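You operate a simulated robot arm through the tools that you are given. There is no shell and no other tool.

Carry out the task below with a simulated robot arm. There is one attempt and no reset: what you move stays moved.

## Task
Put one of the steel plates from the top of the long steel bench on the teal bench top. Take the narrow green tape roll on the top of the long steel bench and put it away on the top of the tape shelf. Switch the grey-stand slow switch on. Take the felt pad with green grip and put it on the small steel bench shelf. Fetch the ribbed copper block from the orange bench top and set it on top of the long wooden block there. Take the white-topped block and leave it on the small steel bench shelf. Fetch the felt pad with black grip and set it on the orange bench shelf. Take the green-capped wooden block on the orange bench top and put it away on the middle shelf of the yellow rack. Do these in any order. Set down upright: felt pad with green grip, white-topped block, felt pad with black grip.

The check looks at the end state, three seconds after you hand in, the way a careful person would. Anything else that was tipped, shoved, dropped, spilled or broken makes it a failure.

## Robot
A 7-joint arm with a fingered hand on a trunk, on a base that moves. Base frame: it is fixed to the floor where the robot stands at the start and does not move with it; the origin is under the middle of the robot, x ahead of it, y to its left, z up. Readings come in mm, rad, newtons and seconds.
With the tool pointing down near the work surface it reaches from about 300 to 700 mm from the robot's upright axis, wherever it stands. Its first joint turns from -2.897 to 2.897 rad. Places, roughly: felt pad with black grip (7x5x7 cm) [-2700, -2900, 900]; felt pad with green grip (7x5x7 cm) [-2000, -3000, 900]; green-capped wooden block (8x5x5 cm) [-2900, -2700, 900]; grey-stand slow switch [100, -3200, 900]; long wooden block (6x13x5 cm) [-2400, -2800, 900]; middle shelf of the yellow rack [-1200, 2000, 800]; narrow green tape roll (6x6x2 cm) [3000, 1100, 900]; orange bench shelf [-2400, -2800, 200]; ribbed copper block (6x3x3 cm) [-2100, -3100, 900]; small steel bench shelf [-5400, -5400, 300]; steel plate [2500, 1250, 750]; teal bench top [4100, -1800, 900]; top of the tape shelf (42x18 cm) [760, -1180, 1240]; white-topped block (5x8x6 cm) [-2200, -3000, 900]. Payload 3.4 kg.
The TCP is the grasp point between the finger pads, 25 mm short of the fingertips. In the tool frame z runs along the fingers and y along their closing line. The gripper opens to 88 mm; its body begins 29 mm behind the TCP. The gripper is a hand of 3 fingers: y runs from the thumb to the fingers, the wrist lies at [-13, -106, -174] in the tool frame, and closing takes about 1.5 s.
Orientation is that of the tool frame in the base frame, as a unit quaternion [x, y, z, w]. With the fingers straight down and the wrist toward the robot, the tool's x, y and z point along [0, 1, 0], [1, 0, 0] and [0, 0, -1] of the base frame.

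## Interface
- The arm moves only by the tool drive_tool. Its argument "increments" is a list of rows, each an object (a shift or turn left out is 0, a gripper value left out holds the last) with "delta_pos": the shift along the tool's x, y, z in mm, a list of three; "rotation": the turn, a rotation vector about the tool's x, y, z in rad, a list of three; "gripper": the gripper command, from -1 (fully open) to 1 (shut), values between in proportion. In form: [{"delta_pos": [x, y, z], "rotation": [ax, ay, az], "gripper": gripper}, ...]. A call has 1 to 20 rows; each row is the pose to reach, as a shift and turn from the pose commanded when the call began, along the tool's axes at that moment. A row lasts 0.2 s, in which the tool goes at most 50 mm and 0.15 rad; a call with a longer step from one row to the next is refused whole, and so is a gripper value outside its range. Where a pose cannot be reached the arm comes as near as it can. A force on the tool above 40 N (or 10 N above the force at the start of the call, whichever is more), or a blocked arm, ends the call early, and 0.2 s more pass. Each finger travels about 72 mm/s and halts on what it meets, pressing with about 23 N; the grip force reading is that of the motor and also rises with nothing between the fingers. The clock runs only during rows and for 0.2 s after the last one: add rows that repeat a pose to give the fingers time. The reply holds the time, the measured pose of the TCP, the force on the tool along the base axes, the opening and the grip force, in the units named above and with some noise, with the torque about the TCP (base axes, N m) and any sound that the robot's microphone picked up.
- Cameras (640 x 400 px; columns grow to the right, rows downward): "scene" is now at [23.7, 136.8, 1368.3]; the picture's right is [-0.25, -0.97, 0.00], its down [-0.54, 0.14, -0.83] and it looks along [0.80, -0.21, -0.56] (base axes); focal length 248 px, centre (320, 200). "wrist" rides on the gripper at [58, -85, -99] in the tool frame; the picture's right is [-0.67, 0.35, -0.66], its down [-0.69, -0.63, 0.37] and it looks along [-0.29, 0.69, 0.66] (tool axes); focal length 261 px, centre (320, 200). There is no depth. A picture from a camera that has moved, and an enlarged one, comes with that camera's place and axes in the base frame and with its lens.
- camera(camera): a new picture of that camera. No time passes.
- move_column(by): slides the trunk up (or, below 0, down) by that many mm; the arm and the scene camera ride with it, the base frame stays. It gives what a move gives, with no picture.
- roll_base(legs): drives the robot by 1 to 6 legs, each [ahead, left, turn to the left] in mm, mm and rad, along the robot's own axes; the way and the turn of a leg run together, so that a leg with both is an arc; at most 1500 mm and 3.142 rad a leg. The arm and the cameras ride along, it lands a little off, and it stops where it bumps. It gives what a move gives.
- hand_shape(shape): the hand has 3 fingers and takes this shape, open, in about a second: jaw (thumb against the fingers, like two jaws); tri (thumb and two fingers); tip (a fingertip pinch); poke (one finger out to press); point (the index stretched); flat (the hand flat); cup (the hand cupped); fist (a fist). The gripper value then closes the fingers along that shape, each until it touches; the sizes above hold for jaw. It gives what a move gives, with no picture.
- head_to(pan, tilt): turns the head with the scene camera to pan (to the left, within 2.705 rad either way) and tilt (down, from -0.506 to 1.204), counted from straight ahead of the robot. It gives what a move gives.
- inspect(camera, box): a new picture of the part [left, top, right, bottom] of that camera's present view, enlarged. No time passes.
- sign_off(): hands the job in; it is judged then, once.

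Places have to be worked out from the pictures, the camera data and where the tool is seen. Open the gripper and draw the arm clear of the work before you hand the job in, unless the task says otherwise.

The tools are called after "Call:" as a command line: name --argument value ..., lists and objects as JSON in quotes. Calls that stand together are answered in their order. drive_tool: Moves the arm, as the interface text tells. Its arguments: {"type":"object","properties":{"increments":{"type":"array","items":{"type":"object","properties":{"delta_pos":{"type":"array","items":{"type":"number"}},"rotation":{"type":"array","items":{"type":"number"}},"gripper":{"type":"number"}}}}},"required":["increments"]} The other tools are called the same way: move_column (by) moves the trunk up or down; hand_shape (shape) gives the hand a shape; roll_base (legs) drives the base; head_to (pan, tilt) turns the head that bears the scene camera; camera (camera) takes a picture; inspect (camera, box) takes an enlarged picture of a part of a camera's view; sign_off () hands the job in.

At the start:

```text
time_s: 0.0
tcp_pos: [456.7, -91.2, 1074.4]
ee_rot: [0.707, 0.707, 0.0, 0.001]
ft_force: [0.6, -0.7, -0.1]
wrist_torque: [0.02, 0.04, 0.01]
opening: 87.2
finger_force: 0.1
shape: jaw
trunk travel left (down, up): [-375.0, 215.0]
robot x, y, heading: [2.4, -2.5, 0.003]
head pan, tilt (commanded): [-0.255, 0.597]
```

scene: 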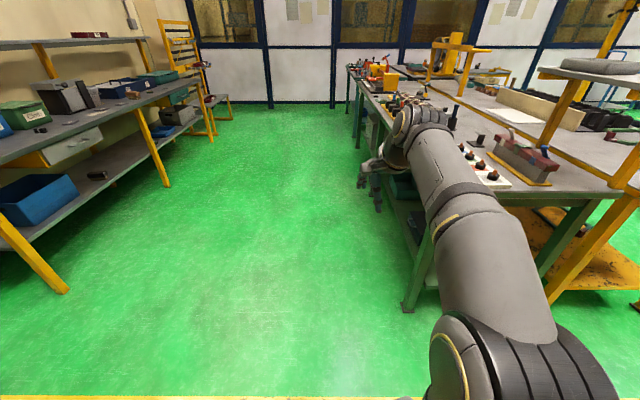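
wrist: 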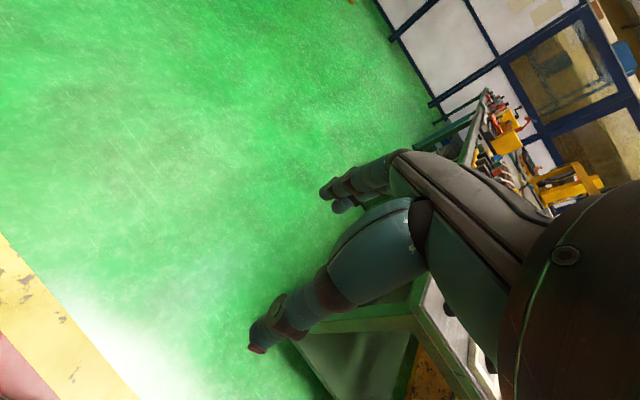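

I start by looking around with the head to learn the layout; the first picture shows a long bench to the left, and a work table to the right with the arm near it.

Call:
head_to --pan 0.5 --tilt 0.4

Call:
camera --camera "scene"

Call:
head_to --pan 1.6 --tilt 0.4

Call:
camera --camera "scene"

Call:
head_to --pan 2.7 --tilt 0.4

Call:
camera --camera "scene"

Call:
head_to --pan -1.0 --tilt 0.4

Call:
camera --camera "scene"

Call:
head_to --pan -2.0 --tilt 0.4

Call:
camera --camera "scene"

Call:
head_to --pan -2.7 --tilt 0.4

Call:
camera --camera "scene"

```text
time_s: 1.1
tcp_pos: [455.8, -90.7, 1073.6]
ee_rot: [0.707, 0.707, -0.001, -0.001]
ft_force: [0.8, 0.6, -0.7]
wrist_torque: [0.03, -0.01, -0.03]
opening: 87.7
finger_force: 0.2
shape: jaw
trunk travel left (down, up): [-375.0, 215.0]
robot x, y, heading: [1.6, -0.4, -0.0]
head pan, tilt (commanded): [0.499, 0.4]
```

```text
taken
camera scene: at [19.4, 203.3, 1386.1], right [0.48, -0.88, 0.0], down [-0.34, -0.19, -0.92], along [0.81, 0.44, -0.39], focal length 248 px, centre (320, 200)
```

scene: 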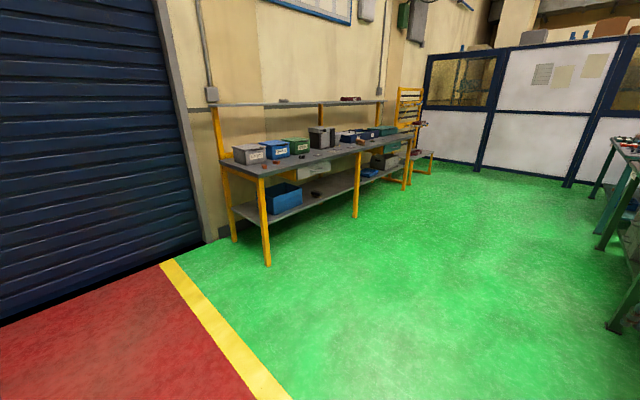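

```text
time_s: 2.4
tcp_pos: [457.0, -91.2, 1074.3]
ee_rot: [0.707, 0.707, 0.0, 0.0]
ft_force: [-1.1, -0.2, 0.5]
wrist_torque: [0.01, 0.01, 0.03]
opening: 87.7
finger_force: 0.1
shape: jaw
trunk travel left (down, up): [-375.0, 215.0]
robot x, y, heading: [-1.0, 0.2, 0.002]
head pan, tilt (commanded): [1.6, 0.4]
```

```text
taken
camera scene: at [-64.6, 251.6, 1386.2], right [1.0, 0.03, 0.0], down [0.01, -0.39, -0.92], along [-0.03, 0.92, -0.39], focal length 248 px, centre (320, 200)
```

scene: 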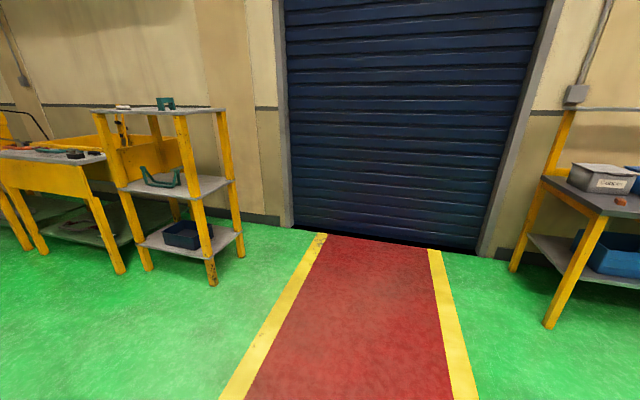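

```text
time_s: 3.8
tcp_pos: [455.0, -91.8, 1073.8]
ee_rot: [0.707, 0.707, 0.001, -0.001]
ft_force: [-0.2, 0.4, -0.6]
wrist_torque: [0.0, -0.02, 0.05]
opening: 87.7
finger_force: 0.1
shape: jaw
trunk travel left (down, up): [-375.0, 215.0]
robot x, y, heading: [-1.1, 2.7, 0.002]
head pan, tilt (commanded): [2.7, 0.4]
```

```text
taken
camera scene: at [-145.7, 198.7, 1386.1], right [0.43, 0.9, 0.0], down [0.35, -0.17, -0.92], along [-0.83, 0.39, -0.39], focal length 248 px, centre (320, 200)
```

scene: 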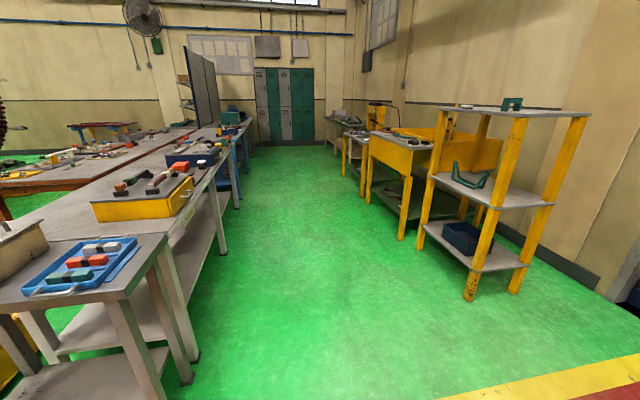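

```text
time_s: 6.8
tcp_pos: [456.0, -91.4, 1073.5]
ee_rot: [0.707, 0.708, 0.0, 0.0]
ft_force: [0.5, 0.7, -0.3]
wrist_torque: [-0.02, 0.04, -0.03]
opening: 87.7
finger_force: 0.0
shape: jaw
trunk travel left (down, up): [-375.0, 215.0]
robot x, y, heading: [-1.7, 0.8, -0.003]
head pan, tilt (commanded): [-1.0, 0.4]
```

```text
taken
camera scene: at [-11.9, 81.1, 1386.2], right [-0.84, -0.54, 0.0], down [-0.21, 0.33, -0.92], along [0.5, -0.78, -0.39], focal length 248 px, centre (320, 200)
```

scene: 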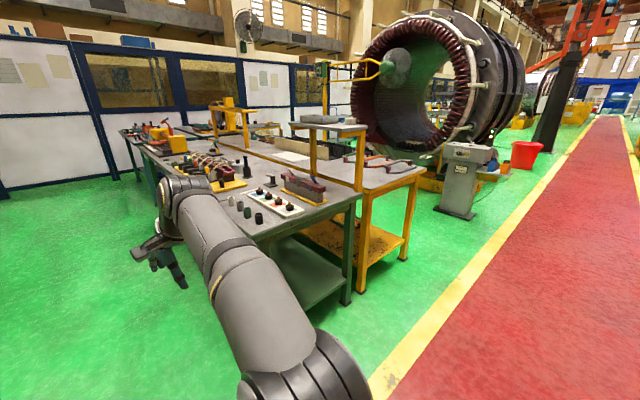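

```text
time_s: 8.1
tcp_pos: [455.8, -92.4, 1074.8]
ee_rot: [0.707, 0.707, 0.0, 0.001]
ft_force: [-0.2, -0.3, 0.2]
wrist_torque: [0.02, 0.01, -0.02]
opening: 87.4
finger_force: 0.0
shape: jaw
trunk travel left (down, up): [-375.0, 215.0]
robot x, y, heading: [0.1, -0.3, -0.002]
head pan, tilt (commanded): [-2.0, 0.4]
```

```text
taken
camera scene: at [-100.4, 74.8, 1386.2], right [-0.91, 0.42, 0.0], down [0.16, 0.35, -0.92], along [-0.38, -0.84, -0.39], focal length 248 px, centre (320, 200)
```

scene: 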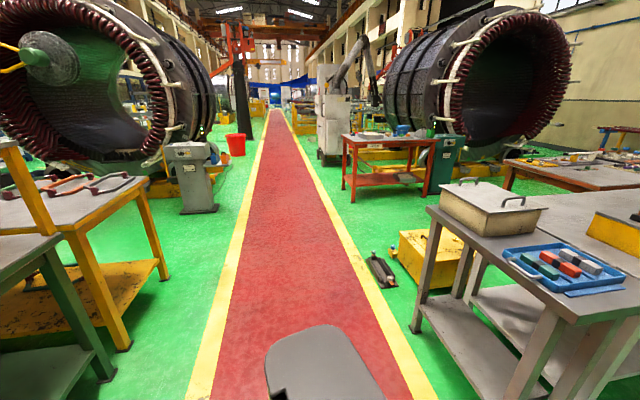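

```text
time_s: 9.2
tcp_pos: [456.1, -92.1, 1073.5]
ee_rot: [0.708, 0.706, 0.001, 0.0]
ft_force: [-1.1, 0.1, 0.1]
wrist_torque: [0.04, -0.03, 0.02]
opening: 87.6
finger_force: 0.2
shape: jaw
trunk travel left (down, up): [-375.0, 215.0]
robot x, y, heading: [0.5, -3.1, -0.0]
head pan, tilt (commanded): [-2.7, 0.4]
```

```text
taken
camera scene: at [-145.7, 119.4, 1386.2], right [-0.43, 0.9, 0.0], down [0.35, 0.17, -0.92], along [-0.83, -0.39, -0.39], focal length 248 px, centre (320, 200)
```

scene: 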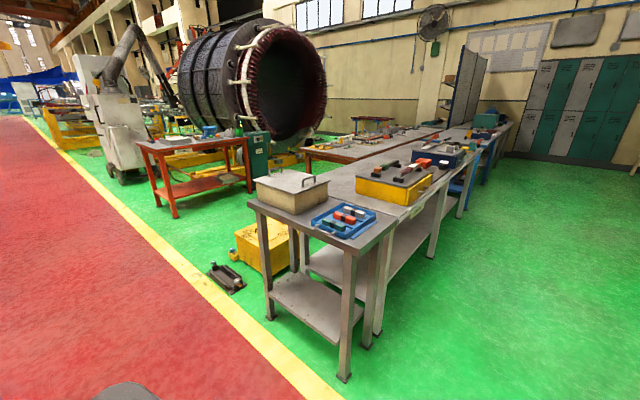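

The layout is clear in broad strokes: the long steel bench is ahead-left, the green bench with the tape shelf ahead-right, the orange bench behind-right. I look more closely toward the long steel bench.

Call:
head_to --pan 0.45 --tilt 0.25

Call:
inspect --camera "scene" --box '[200, 60, 460, 260]'

Call:
head_to --pan -0.55 --tilt 0.3

Call:
inspect --camera "scene" --box '[120, 60, 440, 260]'

```text
time_s: 11.9
tcp_pos: [456.9, -91.5, 1073.6]
ee_rot: [0.707, 0.707, 0.0, 0.0]
ft_force: [0.4, -0.3, -0.5]
wrist_torque: [-0.01, 0.02, -0.01]
opening: 87.8
finger_force: 0.1
shape: jaw
trunk travel left (down, up): [-375.0, 215.0]
robot x, y, heading: [-1.6, 0.8, -0.004]
head pan, tilt (commanded): [0.45, 0.25]
```

```text
2.00 times, centred on (330, 160) of scene
camera zoom: at [22.1, 199.6, 1400.1], right [0.43, -0.9, 0.0], down [-0.22, -0.11, -0.97], along [0.87, 0.42, -0.25], focal length 497 px, centre (300, 280)
```

zoom: 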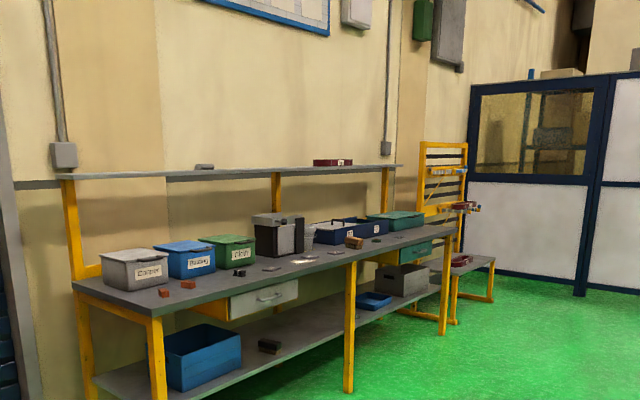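

```text
time_s: 13.1
tcp_pos: [456.4, -92.0, 1074.3]
ee_rot: [0.707, 0.708, 0.0, 0.0]
ft_force: [-0.8, 0.9, 0.6]
wrist_torque: [-0.02, 0.01, 0.06]
opening: 87.1
finger_force: 0.1
shape: jaw
trunk travel left (down, up): [-375.0, 215.0]
robot x, y, heading: [-2.4, -0.5, 0.003]
head pan, tilt (commanded): [-0.55, 0.3]
```

```text
2.00 times, centred on (280, 160) of scene
camera zoom: at [17.7, 110.3, 1395.4], right [-0.52, -0.85, 0.0], down [-0.25, 0.15, -0.96], along [0.81, -0.5, -0.3], focal length 497 px, centre (400, 280)
```

zoom: 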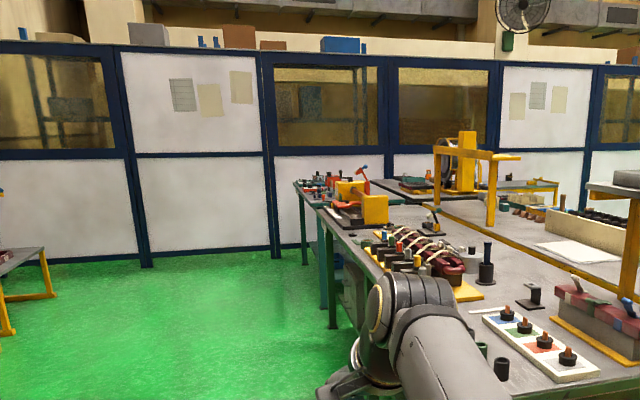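

The steel plates (flat grey pieces) appear on the long bench top mid-way, the tape is further along. I drive into the aisle ahead and look at the bench from close by.

Call:
roll_base --legs '[[1300, 200, 0], [1100, 200, 0]]'

Call:
head_to --pan 1.4 --tilt 0.7

Call:
camera --camera "scene"

Call:
head_to --pan 0.6 --tilt 0.6

Call:
camera --camera "scene"

Call:
head_to --pan -0.6 --tilt 0.4

Call:
camera --camera "scene"

```text
time_s: 24.9
tcp_pos: [2806.4, 332.4, 1073.6]
ee_rot: [0.705, 0.71, 0.0, 0.0]
ft_force: [0.1, 0.3, 0.5]
wrist_torque: [0.04, -0.01, -0.02]
opening: 87.9
finger_force: 0.0
shape: jaw
trunk travel left (down, up): [-375.0, 215.0]
robot x, y, heading: [2348.2, 417.7, 0.007]
head pan, tilt (commanded): [-0.55, 0.3]
```

```text
time_s: 26.8
tcp_pos: [2808.0, 332.2, 1074.0]
ee_rot: [0.705, 0.709, 0.0, 0.0]
ft_force: [0.3, 0.6, 0.2]
wrist_torque: [0.03, 0.01, 0.0]
opening: 87.7
finger_force: 0.0
shape: jaw
trunk travel left (down, up): [-375.0, 215.0]
robot x, y, heading: [2350.6, 420.7, 0.008]
head pan, tilt (commanded): [1.4, 0.7]
```

```text
taken
camera scene: at [2301.2, 663.3, 1359.3], right [0.99, -0.16, 0.0], down [-0.11, -0.64, -0.77], along [0.13, 0.75, -0.64], focal length 248 px, centre (320, 200)
```

scene: 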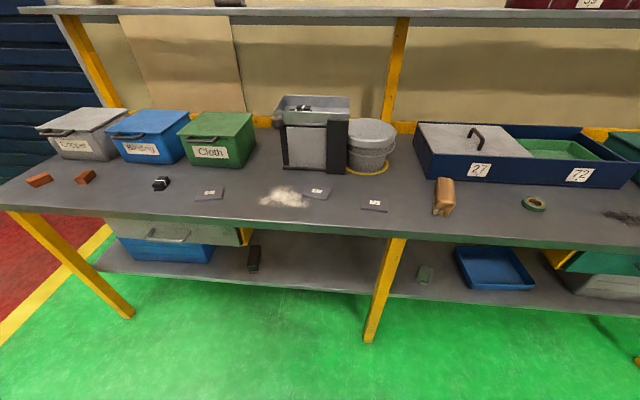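

```text
time_s: 27.9
tcp_pos: [2807.1, 331.3, 1073.2]
ee_rot: [0.705, 0.709, 0.0, 0.0]
ft_force: [0.5, -0.1, 0.0]
wrist_torque: [0.01, -0.01, 0.03]
opening: 87.5
finger_force: 0.1
shape: jaw
trunk travel left (down, up): [-375.0, 215.0]
robot x, y, heading: [2351.0, 417.4, 0.005]
head pan, tilt (commanded): [0.6, 0.6]
```

```text
taken
camera scene: at [2359.8, 630.0, 1367.9], right [0.57, -0.82, 0.0], down [-0.46, -0.32, -0.83], along [0.68, 0.47, -0.56], focal length 248 px, centre (320, 200)
```

scene: 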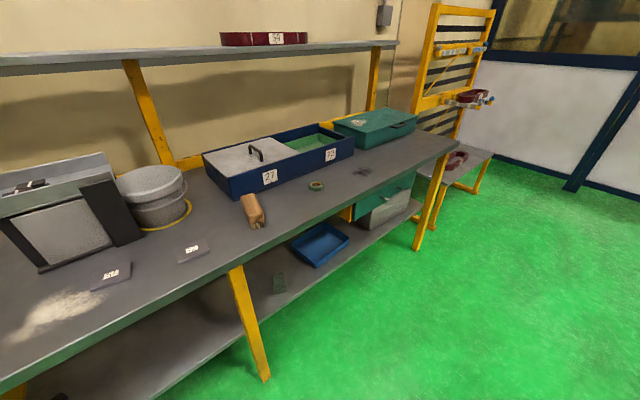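

```text
time_s: 29.3
tcp_pos: [2807.3, 331.9, 1073.6]
ee_rot: [0.705, 0.709, 0.0, -0.001]
ft_force: [-0.1, -0.5, -1.0]
wrist_torque: [-0.02, 0.01, 0.02]
opening: 87.8
finger_force: 0.1
shape: jaw
trunk travel left (down, up): [-375.0, 215.0]
robot x, y, heading: [2351.0, 422.7, 0.007]
head pan, tilt (commanded): [-0.6, 0.4]
```

```text
taken
camera scene: at [2364.0, 527.7, 1386.1], right [-0.56, -0.83, 0.0], down [-0.32, 0.22, -0.92], along [0.76, -0.52, -0.39], focal length 248 px, centre (320, 200)
```

scene: 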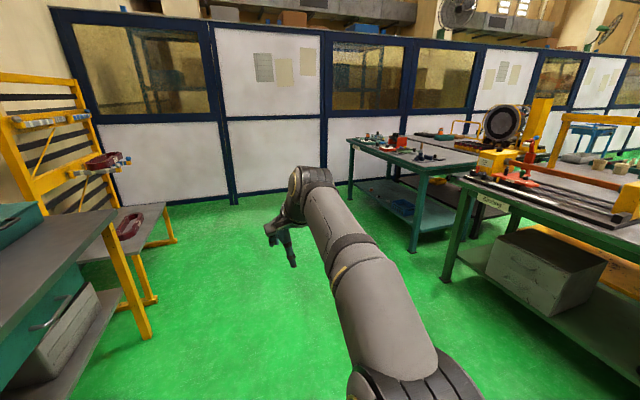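

The three labelled flat plates and the green tape roll are visible on the bench. I zoom in on them from here, then change trunk height to triangulate.

Call:
head_to --pan 1.3 --tilt 0.7

Call:
inspect --camera "scene" --box '[160, 140, 480, 270]'

Call:
inspect --camera "scene" --box '[300, 150, 460, 250]'

Call:
move_column --by 200

Call:
inspect --camera "scene" --box '[160, 100, 640, 400]'

Call:
inspect --camera "scene" --box '[300, 170, 620, 370]'

```text
time_s: 31.1
tcp_pos: [2807.4, 332.8, 1074.2]
ee_rot: [0.705, 0.709, -0.001, 0.001]
ft_force: [0.3, 1.2, -0.3]
wrist_torque: [0.0, 0.0, 0.02]
opening: 87.4
finger_force: 0.1
shape: jaw
trunk travel left (down, up): [-375.0, 215.0]
robot x, y, heading: [2347.7, 417.6, 0.008]
head pan, tilt (commanded): [1.3, 0.7]
```

```text
2.00 times, centred on (320, 205) of scene
camera zoom: at [2309.5, 661.5, 1359.3], right [0.97, -0.26, 0.0], down [-0.17, -0.62, -0.77], along [0.2, 0.74, -0.64], focal length 497 px, centre (320, 190)
```

zoom: 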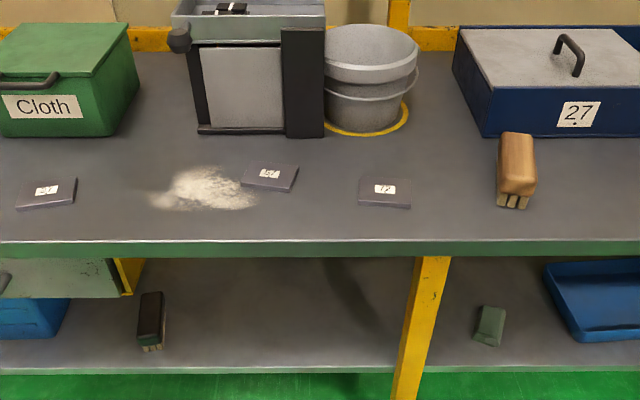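

```text
4.00 times, centred on (380, 200) of scene
camera zoom: at [2309.5, 661.5, 1359.3], right [0.97, -0.26, 0.0], down [-0.17, -0.62, -0.77], along [0.2, 0.74, -0.64], focal length 993 px, centre (80, 200)
```

zoom: 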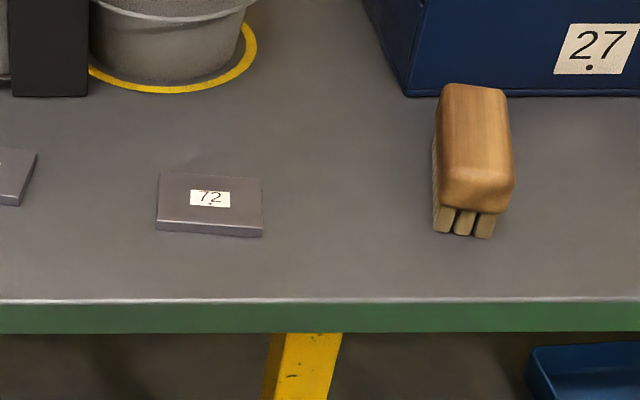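

```text
time_s: 33.3
tcp_pos: [2806.5, 331.9, 1272.7]
ee_rot: [0.704, 0.71, 0.0, -0.001]
ft_force: [-0.1, -0.4, 0.4]
wrist_torque: [0.02, 0.02, -0.01]
opening: 88.0
finger_force: 0.2
shape: jaw
trunk travel left (down, up): [-575.0, 15.0]
robot x, y, heading: [2351.3, 420.8, 0.006]
head pan, tilt (commanded): [1.3, 0.7]
```

```text
1.33 times, centred on (400, 250) of scene
camera zoom: at [2309.4, 661.6, 1559.3], right [0.97, -0.26, 0.0], down [-0.17, -0.62, -0.76], along [0.2, 0.74, -0.64], focal length 331 px, centre (213, 133)
```

zoom: 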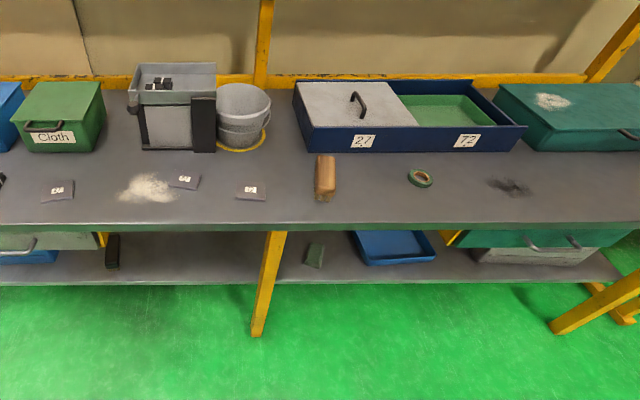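

```text
2.00 times, centred on (460, 270) of scene
camera zoom: at [2309.4, 661.6, 1559.3], right [0.97, -0.26, 0.0], down [-0.17, -0.62, -0.76], along [0.2, 0.74, -0.64], focal length 497 px, centre (40, 60)
```

zoom: 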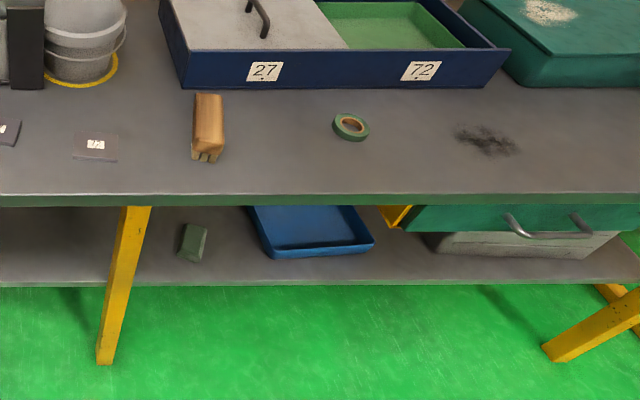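

Triangulating, the bench top is near z≈856, plate "72" near [2560, 1203], the tape near [3032, 1115], and the bench runs along about heading −0.26 rad. I turn to face the bench squarely and move up to it.

Call:
roll_base --legs '[[0, 0, 1.3], [250, -60, 0]]'

Call:
head_to --pan -0.2 --tilt 0.9

Call:
camera --camera "scene"

Call:
camera --camera "wrist"

```text
time_s: 38.4
tcp_pos: [2674.0, 1065.7, 1274.0]
ee_rot: [0.128, 0.992, 0.0, 0.002]
ft_force: [-0.1, 0.8, 0.1]
wrist_torque: [-0.06, -0.01, 0.03]
opening: 87.5
finger_force: 0.2
shape: jaw
trunk travel left (down, up): [-575.0, 15.0]
robot x, y, heading: [2471.5, 648.6, 1.31]
head pan, tilt (commanded): [1.3, 0.7]
```

```text
time_s: 40.0
tcp_pos: [2674.1, 1065.6, 1273.7]
ee_rot: [0.128, 0.992, 0.0, 0.0]
ft_force: [0.0, 0.2, 0.5]
wrist_torque: [0.05, -0.02, 0.01]
opening: 87.5
finger_force: 0.2
shape: jaw
trunk travel left (down, up): [-575.0, 15.0]
robot x, y, heading: [2471.5, 642.9, 1.317]
head pan, tilt (commanded): [-0.201, 0.901]
```

```text
taken
camera scene: at [2333.1, 697.2, 1543.2], right [0.9, -0.44, 0.0], down [-0.34, -0.7, -0.62], along [0.27, 0.56, -0.78], focal length 248 px, centre (320, 200)
```

scene: 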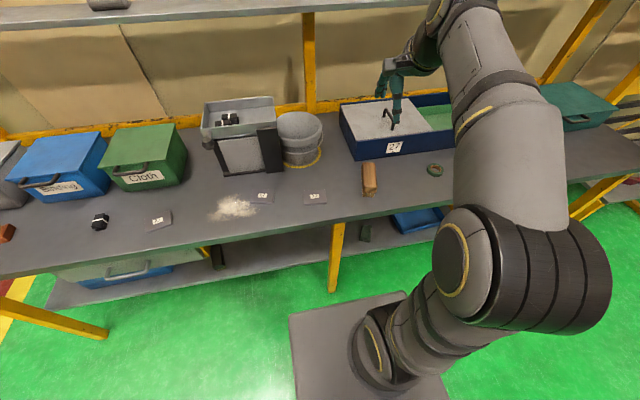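

```text
taken
camera wrist: at [2597.7, 997.1, 1374.8], right [0.74, 0.17, 0.66], down [0.5, -0.78, -0.37], along [0.45, 0.6, -0.66], focal length 261 px, centre (320, 200)
```

wrist: 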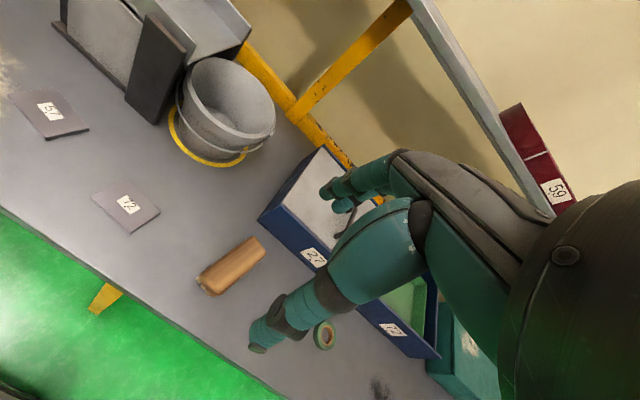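

The wrist view confirms the plate at about [2558, 1201]. I move the open hand to hover above it.

Call:
drive_tool --increments '[{"delta_pos": [18, 13, 34], "gripper": -1}, {"delta_pos": [37, 25, 68]}, {"delta_pos": [55, 38, 102]}, {"delta_pos": [73, 50, 136]}, {"delta_pos": [91, 63, 170]}, {"delta_pos": [110, 76, 204]}, {"delta_pos": [128, 88, 238]}, {"delta_pos": [146, 101, 274]}, {"delta_pos": [146, 101, 274]}]'

Call:
camera --camera "wrist"

Call:
camera --camera "scene"

```text
time_s: 42.0
tcp_pos: [2555.5, 1199.9, 995.3]
ee_rot: [0.128, 0.992, -0.001, 0.0]
ft_force: [0.6, 0.1, -0.1]
wrist_torque: [0.0, -0.04, -0.01]
opening: 87.9
finger_force: 0.1
shape: jaw
trunk travel left (down, up): [-575.0, 15.0]
robot x, y, heading: [2468.6, 646.5, 1.317]
head pan, tilt (commanded): [-0.201, 0.901]
```

```text
taken
camera wrist: at [2478.9, 1132.3, 1096.3], right [0.74, 0.17, 0.66], down [0.5, -0.78, -0.37], along [0.45, 0.6, -0.66], focal length 261 px, centre (320, 200)
```

wrist: 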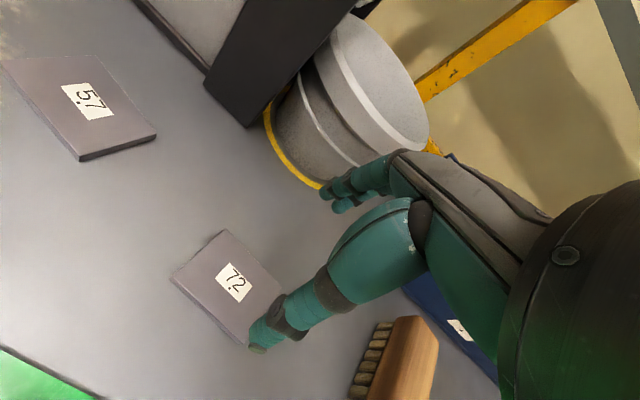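

```text
taken
camera scene: at [2333.1, 697.1, 1543.2], right [0.9, -0.44, 0.0], down [-0.35, -0.7, -0.62], along [0.27, 0.56, -0.78], focal length 248 px, centre (320, 200)
```

scene: 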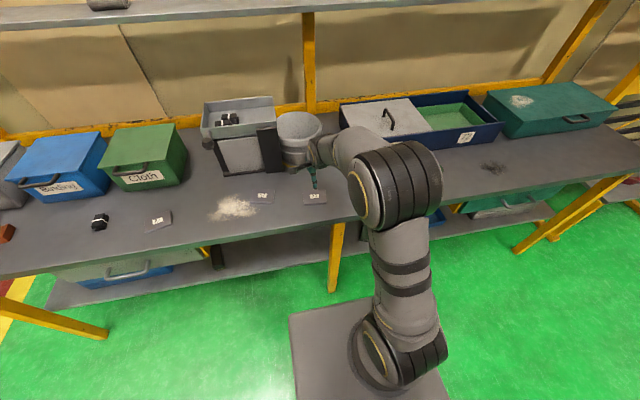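

The plate is yawed about −9° from the tool line and centred near [2563, 1199]. I align the hand and descend to just above the plate.

Call:
drive_tool --increments '[{"delta_pos": [-4, 1, 25], "rotation": [0, 0, 0.07], "gripper": -1}, {"delta_pos": [-8, 2, 55], "rotation": [0, 0, 0.14]}, {"delta_pos": [-8, 2, 80], "rotation": [0, 0, 0.14]}, {"delta_pos": [-8, 2, 95], "rotation": [0, 0, 0.14]}, {"delta_pos": [-8, 2, 95], "rotation": [0, 0, 0.14]}]'

Call:
camera --camera "wrist"

Call:
inspect --camera "scene" --box '[240, 140, 400, 240]'

```text
time_s: 43.2
tcp_pos: [2564.6, 1198.7, 905.9]
ee_rot: [0.196, 0.981, 0.0, 0.001]
ft_force: [-0.1, -0.2, -0.3]
wrist_torque: [-0.01, -0.02, 0.02]
opening: 87.8
finger_force: 0.0
shape: jaw
trunk travel left (down, up): [-575.0, 15.0]
robot x, y, heading: [2470.1, 649.7, 1.313]
head pan, tilt (commanded): [-0.201, 0.901]
```

```text
taken
camera wrist: at [2479.5, 1141.6, 1006.4], right [0.75, 0.06, 0.66], down [0.39, -0.84, -0.37], along [0.53, 0.53, -0.66], focal length 261 px, centre (320, 200)
```

wrist: 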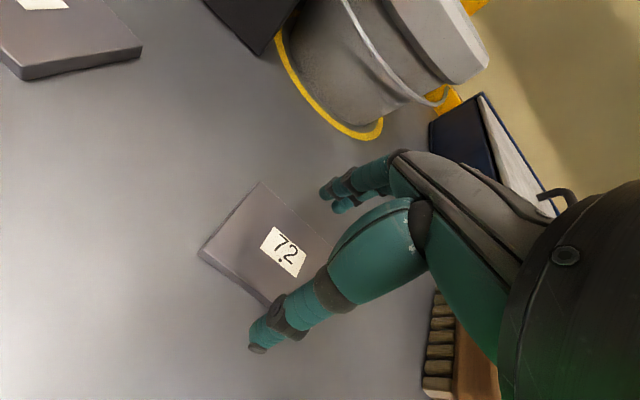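

```text
4.00 times, centred on (320, 190) of scene
camera zoom: at [2333.1, 697.3, 1543.1], right [0.9, -0.44, 0.0], down [-0.35, -0.7, -0.62], along [0.27, 0.56, -0.78], focal length 993 px, centre (320, 240)
```

zoom: 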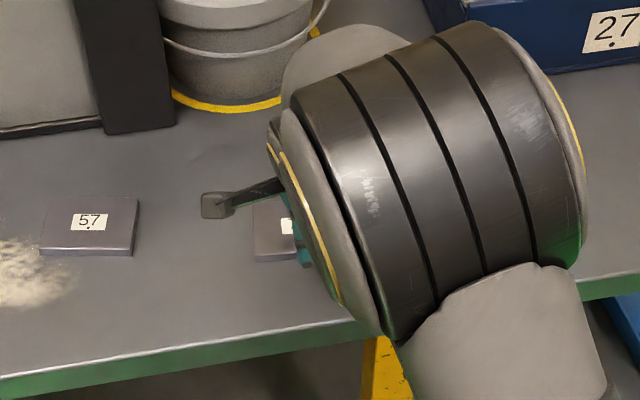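

Aligned with the plate edges. I descend to just off the bench surface.

Call:
drive_tool --increments '[{"delta_pos": [0, 3, 10], "gripper": -1}, {"delta_pos": [0, 3, 17]}, {"delta_pos": [0, 3, 21]}, {"delta_pos": [0, 3, 21]}]'

Call:
camera --camera "wrist"

```text
time_s: 44.2
tcp_pos: [2566.3, 1203.0, 884.4]
ee_rot: [0.197, 0.98, 0.001, 0.0]
ft_force: [-1.2, -1.3, 6.0]
wrist_torque: [0.25, -0.15, -0.02]
opening: 87.3
finger_force: 0.0
shape: jaw
trunk travel left (down, up): [-575.0, 15.0]
robot x, y, heading: [2466.3, 646.6, 1.312]
head pan, tilt (commanded): [-0.201, 0.901]
```

```text
taken
camera wrist: at [2481.1, 1145.1, 985.6], right [0.75, 0.06, 0.66], down [0.39, -0.84, -0.37], along [0.53, 0.53, -0.66], focal length 261 px, centre (320, 200)
```

wrist: 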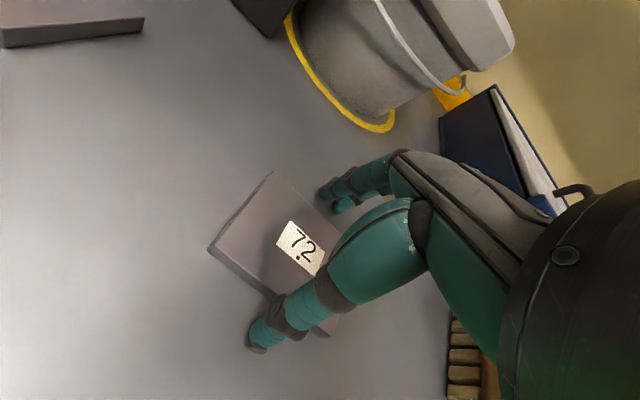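

A light 6 N contact shows the fingertips have reached the bench. I lift 1 mm and close the fingers.

Call:
drive_tool --increments '[{"delta_pos": [0, 0, -1], "gripper": -1}, {"delta_pos": [0, 0, -1], "gripper": 1}, {"delta_pos": [0, 0, -1], "gripper": 1}, {"delta_pos": [0, 0, -1], "gripper": 1}, {"delta_pos": [0, 0, -1], "gripper": 1}, {"delta_pos": [0, 0, -1], "gripper": 1}, {"delta_pos": [0, 0, -1], "gripper": 1}, {"delta_pos": [0, 0, -1], "gripper": 1}]'

Call:
camera --camera "wrist"

```text
time_s: 46.0
tcp_pos: [2566.1, 1201.9, 886.0]
ee_rot: [0.196, 0.981, 0.0, 0.0]
ft_force: [1.7, 1.7, 3.5]
wrist_torque: [0.29, -0.18, -0.03]
opening: 55.0
finger_force: 23.3
shape: jaw
trunk travel left (down, up): [-575.0, 15.0]
robot x, y, heading: [2466.9, 646.3, 1.314]
head pan, tilt (commanded): [-0.201, 0.901]
```

```text
taken
camera wrist: at [2481.5, 1145.3, 986.4], right [0.75, 0.06, 0.66], down [0.39, -0.84, -0.37], along [0.53, 0.53, -0.66], focal length 261 px, centre (320, 200)
```

wrist: 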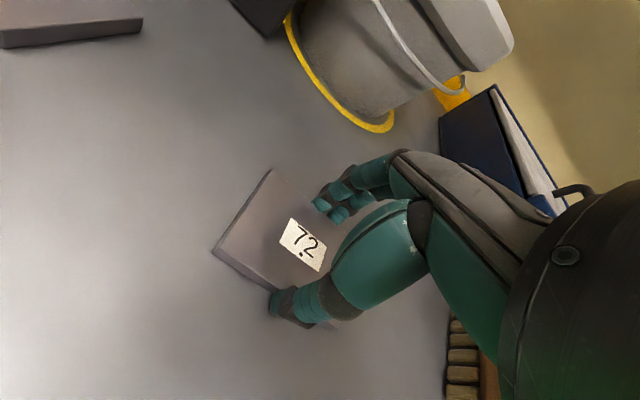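

Opening halted at 55 mm with 23 N, so the plate is between the fingers. I lift and check.

Call:
drive_tool --increments '[{"delta_pos": [0, 0, -10], "gripper": 1}, {"delta_pos": [0, 0, -25], "gripper": 1}, {"delta_pos": [0, 0, -50], "gripper": 1}, {"delta_pos": [0, 0, -80], "gripper": 1}, {"delta_pos": [0, 0, -80], "gripper": 1}]'

Call:
camera --camera "wrist"

Call:
inspect --camera "scene" --box '[240, 120, 400, 220]'

```text
time_s: 47.2
tcp_pos: [2568.2, 1201.3, 966.0]
ee_rot: [0.197, 0.98, 0.0, 0.0]
ft_force: [0.0, 0.3, -2.7]
wrist_torque: [-0.03, -0.01, 0.03]
opening: 54.9
finger_force: 22.4
shape: jaw
trunk travel left (down, up): [-575.0, 15.0]
robot x, y, heading: [2470.4, 647.6, 1.321]
head pan, tilt (commanded): [-0.201, 0.901]
```

```text
taken
camera wrist: at [2482.3, 1145.2, 1066.2], right [0.75, 0.06, 0.66], down [0.39, -0.85, -0.37], along [0.53, 0.53, -0.66], focal length 261 px, centre (320, 200)
```

wrist: 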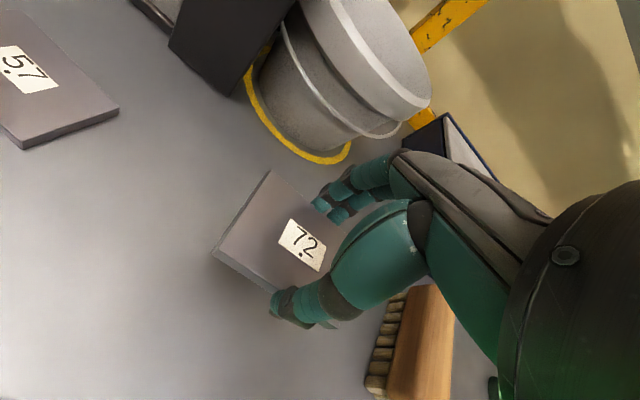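

```text
4.00 times, centred on (320, 170) of scene
camera zoom: at [2333.2, 697.7, 1543.1], right [0.9, -0.44, 0.0], down [-0.35, -0.7, -0.62], along [0.27, 0.56, -0.78], focal length 993 px, centre (320, 320)
```

zoom: 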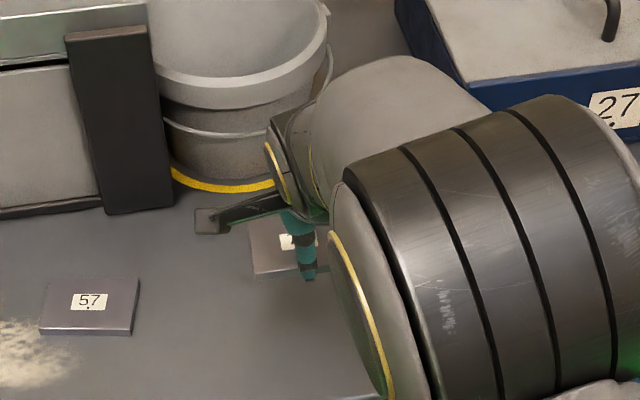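

The plate is held firmly. I raise and retract it to a carrying pose, then look toward the teal bench.

Call:
drive_tool --increments '[{"delta_pos": [0, -10, -45], "gripper": 1}, {"delta_pos": [0, -25, -85], "gripper": 1}, {"delta_pos": [0, -50, -120], "gripper": 1}, {"delta_pos": [0, -80, -150], "gripper": 1}, {"delta_pos": [0, -100, -170], "gripper": 1}, {"delta_pos": [0, -100, -170], "gripper": 1}]'

Call:
head_to --pan -2.3 --tilt 0.4

Call:
camera --camera "scene"

Call:
inspect --camera "scene" --box '[220, 60, 460, 210]'

```text
time_s: 48.6
tcp_pos: [2530.5, 1112.7, 1138.5]
ee_rot: [0.197, 0.98, 0.0, 0.001]
ft_force: [0.2, 0.0, -4.2]
wrist_torque: [0.01, -0.03, 0.02]
opening: 54.6
finger_force: 23.1
shape: jaw
trunk travel left (down, up): [-575.0, 15.0]
robot x, y, heading: [2473.5, 645.7, 1.31]
head pan, tilt (commanded): [-0.201, 0.901]
```

```text
time_s: 50.6
tcp_pos: [2531.0, 1113.1, 1137.8]
ee_rot: [0.196, 0.981, -0.001, 0.0]
ft_force: [-0.1, -0.9, -4.0]
wrist_torque: [-0.03, 0.0, 0.0]
opening: 54.9
finger_force: 23.1
shape: jaw
trunk travel left (down, up): [-575.0, 15.0]
robot x, y, heading: [2468.0, 648.7, 1.316]
head pan, tilt (commanded): [-2.3, 0.4]
```

```text
taken
camera scene: at [2351.1, 552.6, 1586.2], right [-0.83, -0.55, 0.0], down [-0.22, 0.32, -0.92], along [0.51, -0.77, -0.39], focal length 248 px, centre (320, 200)
```

scene: 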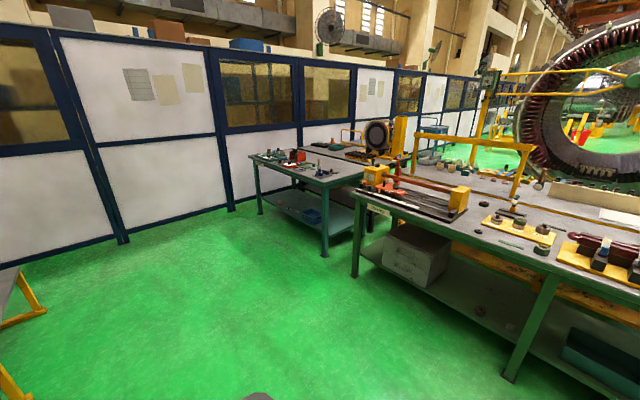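

```text
2.67 times, centred on (340, 135) of scene
camera zoom: at [2351.1, 552.6, 1586.2], right [-0.83, -0.55, 0.0], down [-0.22, 0.32, -0.92], along [0.51, -0.77, -0.39], focal length 662 px, centre (267, 373)
```

zoom: 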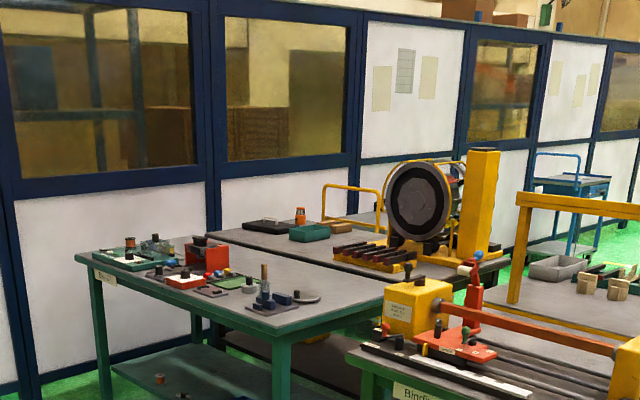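

The teal bench stands beyond, with free space near its front-right corner at roughly [3600, −1350]. I back away from the long bench, turn, and drive to a spot in front of the teal bench.

Call:
roll_base --legs '[[-200, 0, 0], [0, 0, -1.57], [800, -340, 0], [750, -320, 0], [0, 0, -1.57]]'

Call:
head_to --pan 0.0 --tilt 0.6

Call:
camera --camera "scene"

Call:
camera --camera "wrist"

```text
time_s: 68.0
tcp_pos: [3682.5, -1052.4, 1137.8]
ee_rot: [0.979, -0.203, 0.0, 0.001]
ft_force: [0.6, -0.7, -3.4]
wrist_torque: [-0.03, 0.01, 0.0]
opening: 54.2
finger_force: 23.1
shape: jaw
trunk travel left (down, up): [-575.0, 15.0]
robot x, y, heading: [3748.6, -588.6, -1.839]
head pan, tilt (commanded): [-2.3, 0.4]
```

```text
time_s: 70.1
tcp_pos: [3684.6, -1051.9, 1137.6]
ee_rot: [0.979, -0.203, 0.0, 0.0]
ft_force: [0.0, 0.8, -3.6]
wrist_torque: [0.03, 0.06, -0.03]
opening: 54.1
finger_force: 23.3
shape: jaw
trunk travel left (down, up): [-575.0, 15.0]
robot x, y, heading: [3750.1, -587.0, -1.839]
head pan, tilt (commanded): [0.0, 0.6]
```

```text
taken
camera scene: at [3892.2, -655.3, 1567.9], right [-0.96, 0.27, 0.0], down [0.15, 0.54, -0.82], along [-0.22, -0.8, -0.57], focal length 248 px, centre (320, 200)
```

scene: 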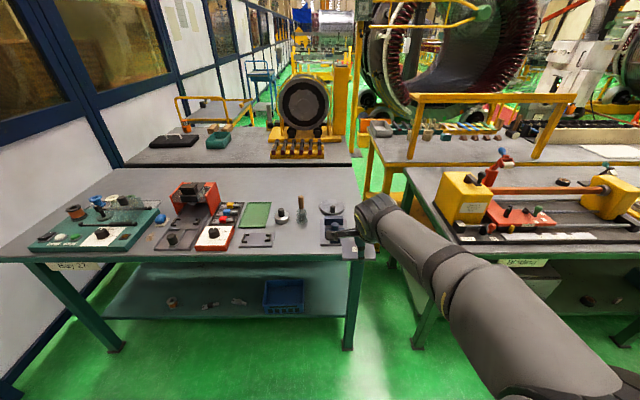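

```text
taken
camera wrist: at [3771.0, -997.3, 1238.9], right [-0.75, -0.05, 0.66], down [-0.38, 0.85, -0.37], along [-0.54, -0.52, -0.66], focal length 261 px, centre (320, 200)
```

wrist: 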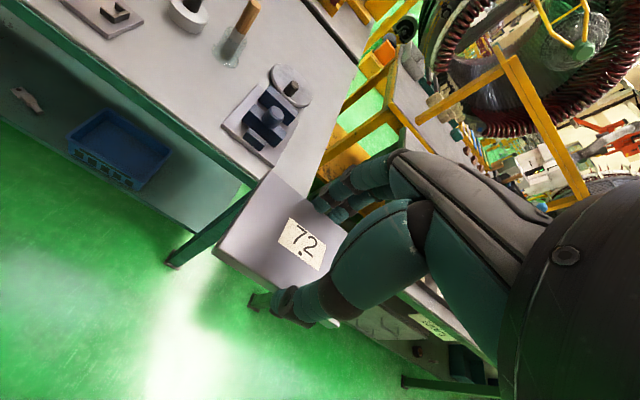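

The bench top is seen with items near the front edge; there seems to be a free patch at the front between the grey plate and the black/blue piece. I enlarge that area.

Call:
inspect --camera "scene" --box '[150, 160, 390, 310]'

Call:
inspect --camera "scene" --box '[230, 180, 390, 280]'

```text
2.67 times, centred on (270, 235) of scene
camera zoom: at [3892.2, -655.3, 1567.9], right [-0.96, 0.27, 0.0], down [0.15, 0.54, -0.82], along [-0.22, -0.8, -0.57], focal length 662 px, centre (453, 107)
```

zoom: 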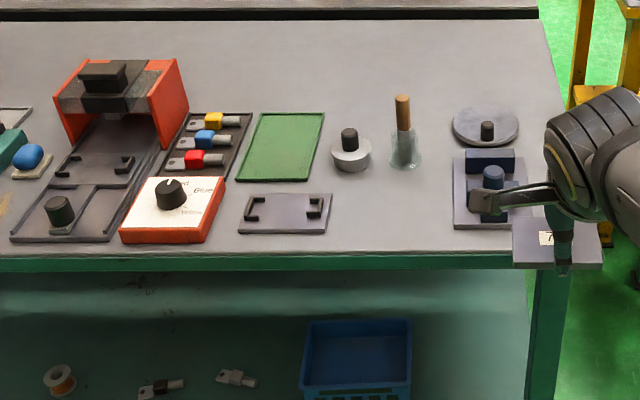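

```text
4.00 times, centred on (310, 230) of scene
camera zoom: at [3892.2, -655.3, 1567.9], right [-0.96, 0.27, 0.0], down [0.15, 0.54, -0.82], along [-0.22, -0.8, -0.57], focal length 993 px, centre (360, 80)
```

zoom: 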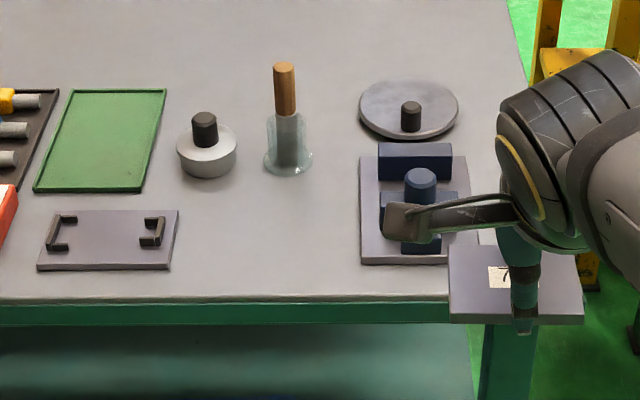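

I lower the trunk 150 mm for a second viewpoint to get the bench height.

Call:
move_column --by -150

Call:
inspect --camera "scene" --box '[230, 140, 390, 240]'

```text
time_s: 71.9
tcp_pos: [3683.2, -1051.9, 986.9]
ee_rot: [0.979, -0.203, 0.0, 0.0]
ft_force: [0.0, 0.2, -3.4]
wrist_torque: [0.0, 0.01, 0.05]
opening: 54.0
finger_force: 23.0
shape: jaw
trunk travel left (down, up): [-425.0, 165.0]
robot x, y, heading: [3747.4, -587.9, -1.839]
head pan, tilt (commanded): [0.0, 0.6]
```

```text
4.00 times, centred on (310, 190) of scene
camera zoom: at [3892.2, -655.3, 1417.9], right [-0.96, 0.26, 0.0], down [0.15, 0.55, -0.82], along [-0.22, -0.8, -0.57], focal length 993 px, centre (360, 240)
```

zoom: 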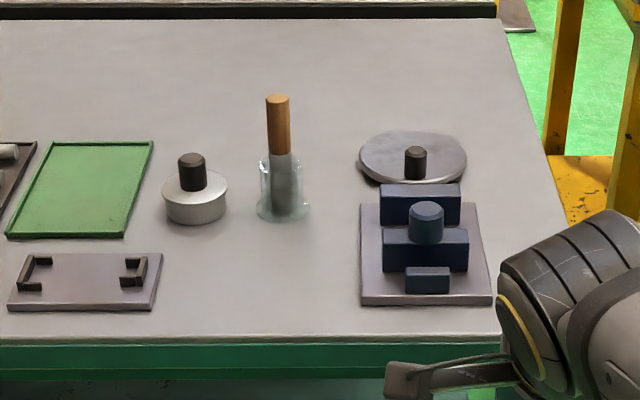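

The bench top comes out near z≈853, and the free patch is centred near [3784, −1398]. I drive the base closer so that the patch lies ahead of the hand.

Call:
roll_base --legs '[[250, 200, 0]]'

Call:
camera --camera "scene"

Call:
camera --camera "wrist"

```text
time_s: 74.0
tcp_pos: [3809.5, -1348.4, 988.5]
ee_rot: [0.979, -0.203, 0.0, 0.0]
ft_force: [-0.2, 0.7, -3.7]
wrist_torque: [-0.02, 0.06, 0.0]
opening: 54.0
finger_force: 22.5
shape: jaw
trunk travel left (down, up): [-425.0, 165.0]
robot x, y, heading: [3879.4, -883.3, -1.838]
head pan, tilt (commanded): [0.0, 0.6]
```

```text
taken
camera scene: at [4018.5, -951.2, 1417.9], right [-0.96, 0.26, 0.0], down [0.15, 0.55, -0.82], along [-0.22, -0.8, -0.57], focal length 248 px, centre (320, 200)
```

scene: 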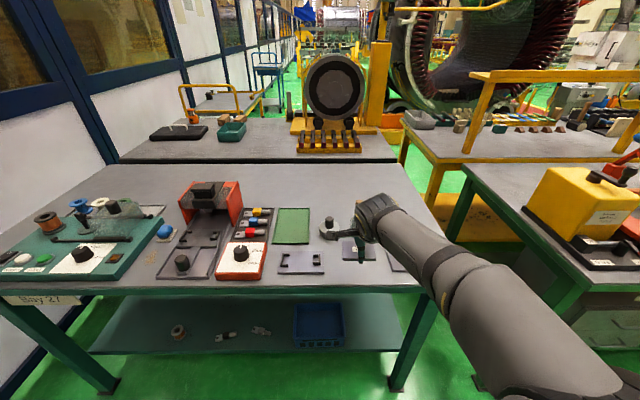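

```text
taken
camera wrist: at [3897.7, -1293.3, 1088.8], right [-0.75, -0.06, 0.66], down [-0.38, 0.85, -0.37], along [-0.54, -0.52, -0.66], focal length 261 px, centre (320, 200)
```

wrist: 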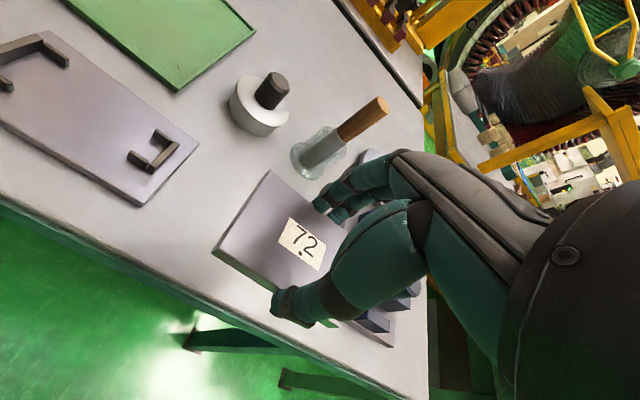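

The hand is near the patch. I move it 56 mm forward over the patch and lower to about 20 mm above the bench.

Call:
drive_tool --increments '[{"delta_pos": [0, 28, 5], "gripper": 1}, {"delta_pos": [1, 56, 20], "gripper": 1}, {"delta_pos": [1, 56, 50], "gripper": 1}, {"delta_pos": [1, 56, 75], "gripper": 1}, {"delta_pos": [1, 56, 88], "gripper": 1}, {"delta_pos": [1, 56, 88], "gripper": 1}]'

Call:
camera --camera "wrist"

Call:
inspect --camera "scene" --box '[240, 180, 440, 305]'

```text
time_s: 75.4
tcp_pos: [3790.0, -1401.4, 900.0]
ee_rot: [0.98, -0.201, -0.001, 0.0]
ft_force: [-0.1, 0.0, -3.7]
wrist_torque: [0.02, 0.0, 0.02]
opening: 54.0
finger_force: 22.7
shape: jaw
trunk travel left (down, up): [-425.0, 165.0]
robot x, y, heading: [3873.5, -881.1, -1.837]
head pan, tilt (commanded): [0.0, 0.6]
```

```text
taken
camera wrist: at [3877.9, -1346.4, 1000.5], right [-0.75, -0.06, 0.66], down [-0.38, 0.85, -0.37], along [-0.54, -0.52, -0.66], focal length 261 px, centre (320, 200)
```

wrist: 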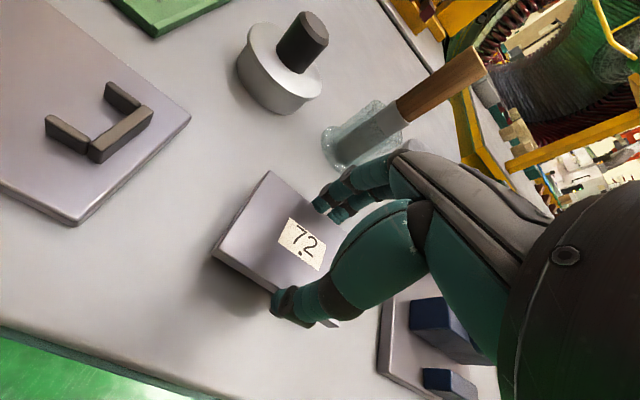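

```text
3.20 times, centred on (340, 242) of scene
camera zoom: at [4018.5, -951.1, 1417.9], right [-0.96, 0.26, 0.0], down [0.15, 0.55, -0.82], along [-0.22, -0.8, -0.57], focal length 795 px, centre (256, 64)
```

zoom: 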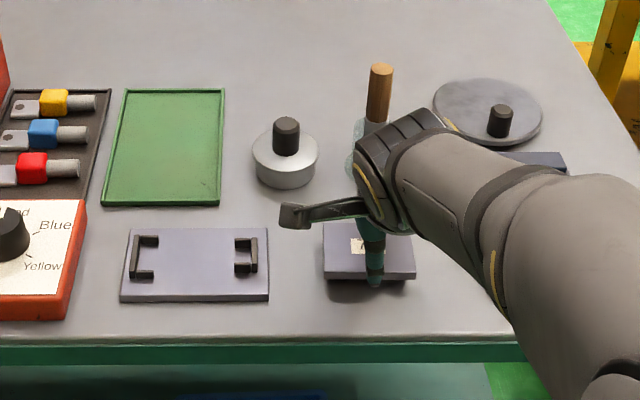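

The plate hovers over the clear patch. I lower it in small steps until contact.

Call:
drive_tool --increments '[{"delta_pos": [0, 0, 7], "gripper": 1}, {"delta_pos": [0, 0, 12], "gripper": 1}, {"delta_pos": [0, 0, 16], "gripper": 1}, {"delta_pos": [0, 0, 18], "gripper": 1}, {"delta_pos": [0, 0, 18], "gripper": 1}]'

```text
time_s: 76.6
tcp_pos: [3788.2, -1399.7, 886.1]
ee_rot: [0.979, -0.202, 0.002, 0.003]
ft_force: [0.1, -2.4, 29.3]
wrist_torque: [0.55, -0.25, -0.08]
opening: 53.8
finger_force: 23.1
shape: jaw
trunk travel left (down, up): [-425.0, 165.0]
robot x, y, heading: [3873.7, -882.3, -1.841]
head pan, tilt (commanded): [0.0, 0.6]
```

Contact at TCP z≈886 (bench top ≈859). I ease off 3 mm and open the fingers partway, then lift.

Call:
drive_tool --increments '[{"delta_pos": [0, 0, -3], "gripper": 1}, {"delta_pos": [0, 0, -4], "gripper": 0.5}, {"delta_pos": [0, 0, -4], "gripper": 0.0}, {"delta_pos": [0, 0, -4], "gripper": -0.6}, {"delta_pos": [0, 0, -4], "gripper": -0.6}, {"delta_pos": [0, 0, -4], "gripper": -0.6}]'

Call:
camera --camera "wrist"

```text
time_s: 78.0
tcp_pos: [3786.6, -1398.5, 884.7]
ee_rot: [0.979, -0.202, 0.0, -0.001]
ft_force: [-0.2, 1.6, 6.3]
wrist_torque: [-0.19, 0.13, 0.0]
opening: 68.6
finger_force: 0.0
shape: jaw
trunk travel left (down, up): [-425.0, 165.0]
robot x, y, heading: [3874.1, -880.6, -1.835]
head pan, tilt (commanded): [0.0, 0.6]
```

```text
taken
camera wrist: at [3875.5, -1344.4, 986.1], right [-0.75, -0.06, 0.66], down [-0.38, 0.85, -0.36], along [-0.54, -0.52, -0.66], focal length 261 px, centre (320, 200)
```

wrist: 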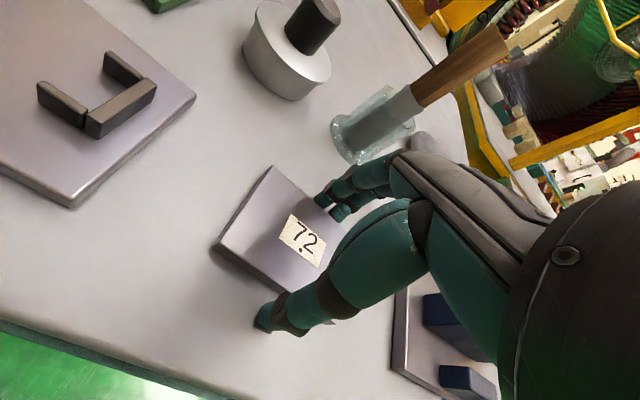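

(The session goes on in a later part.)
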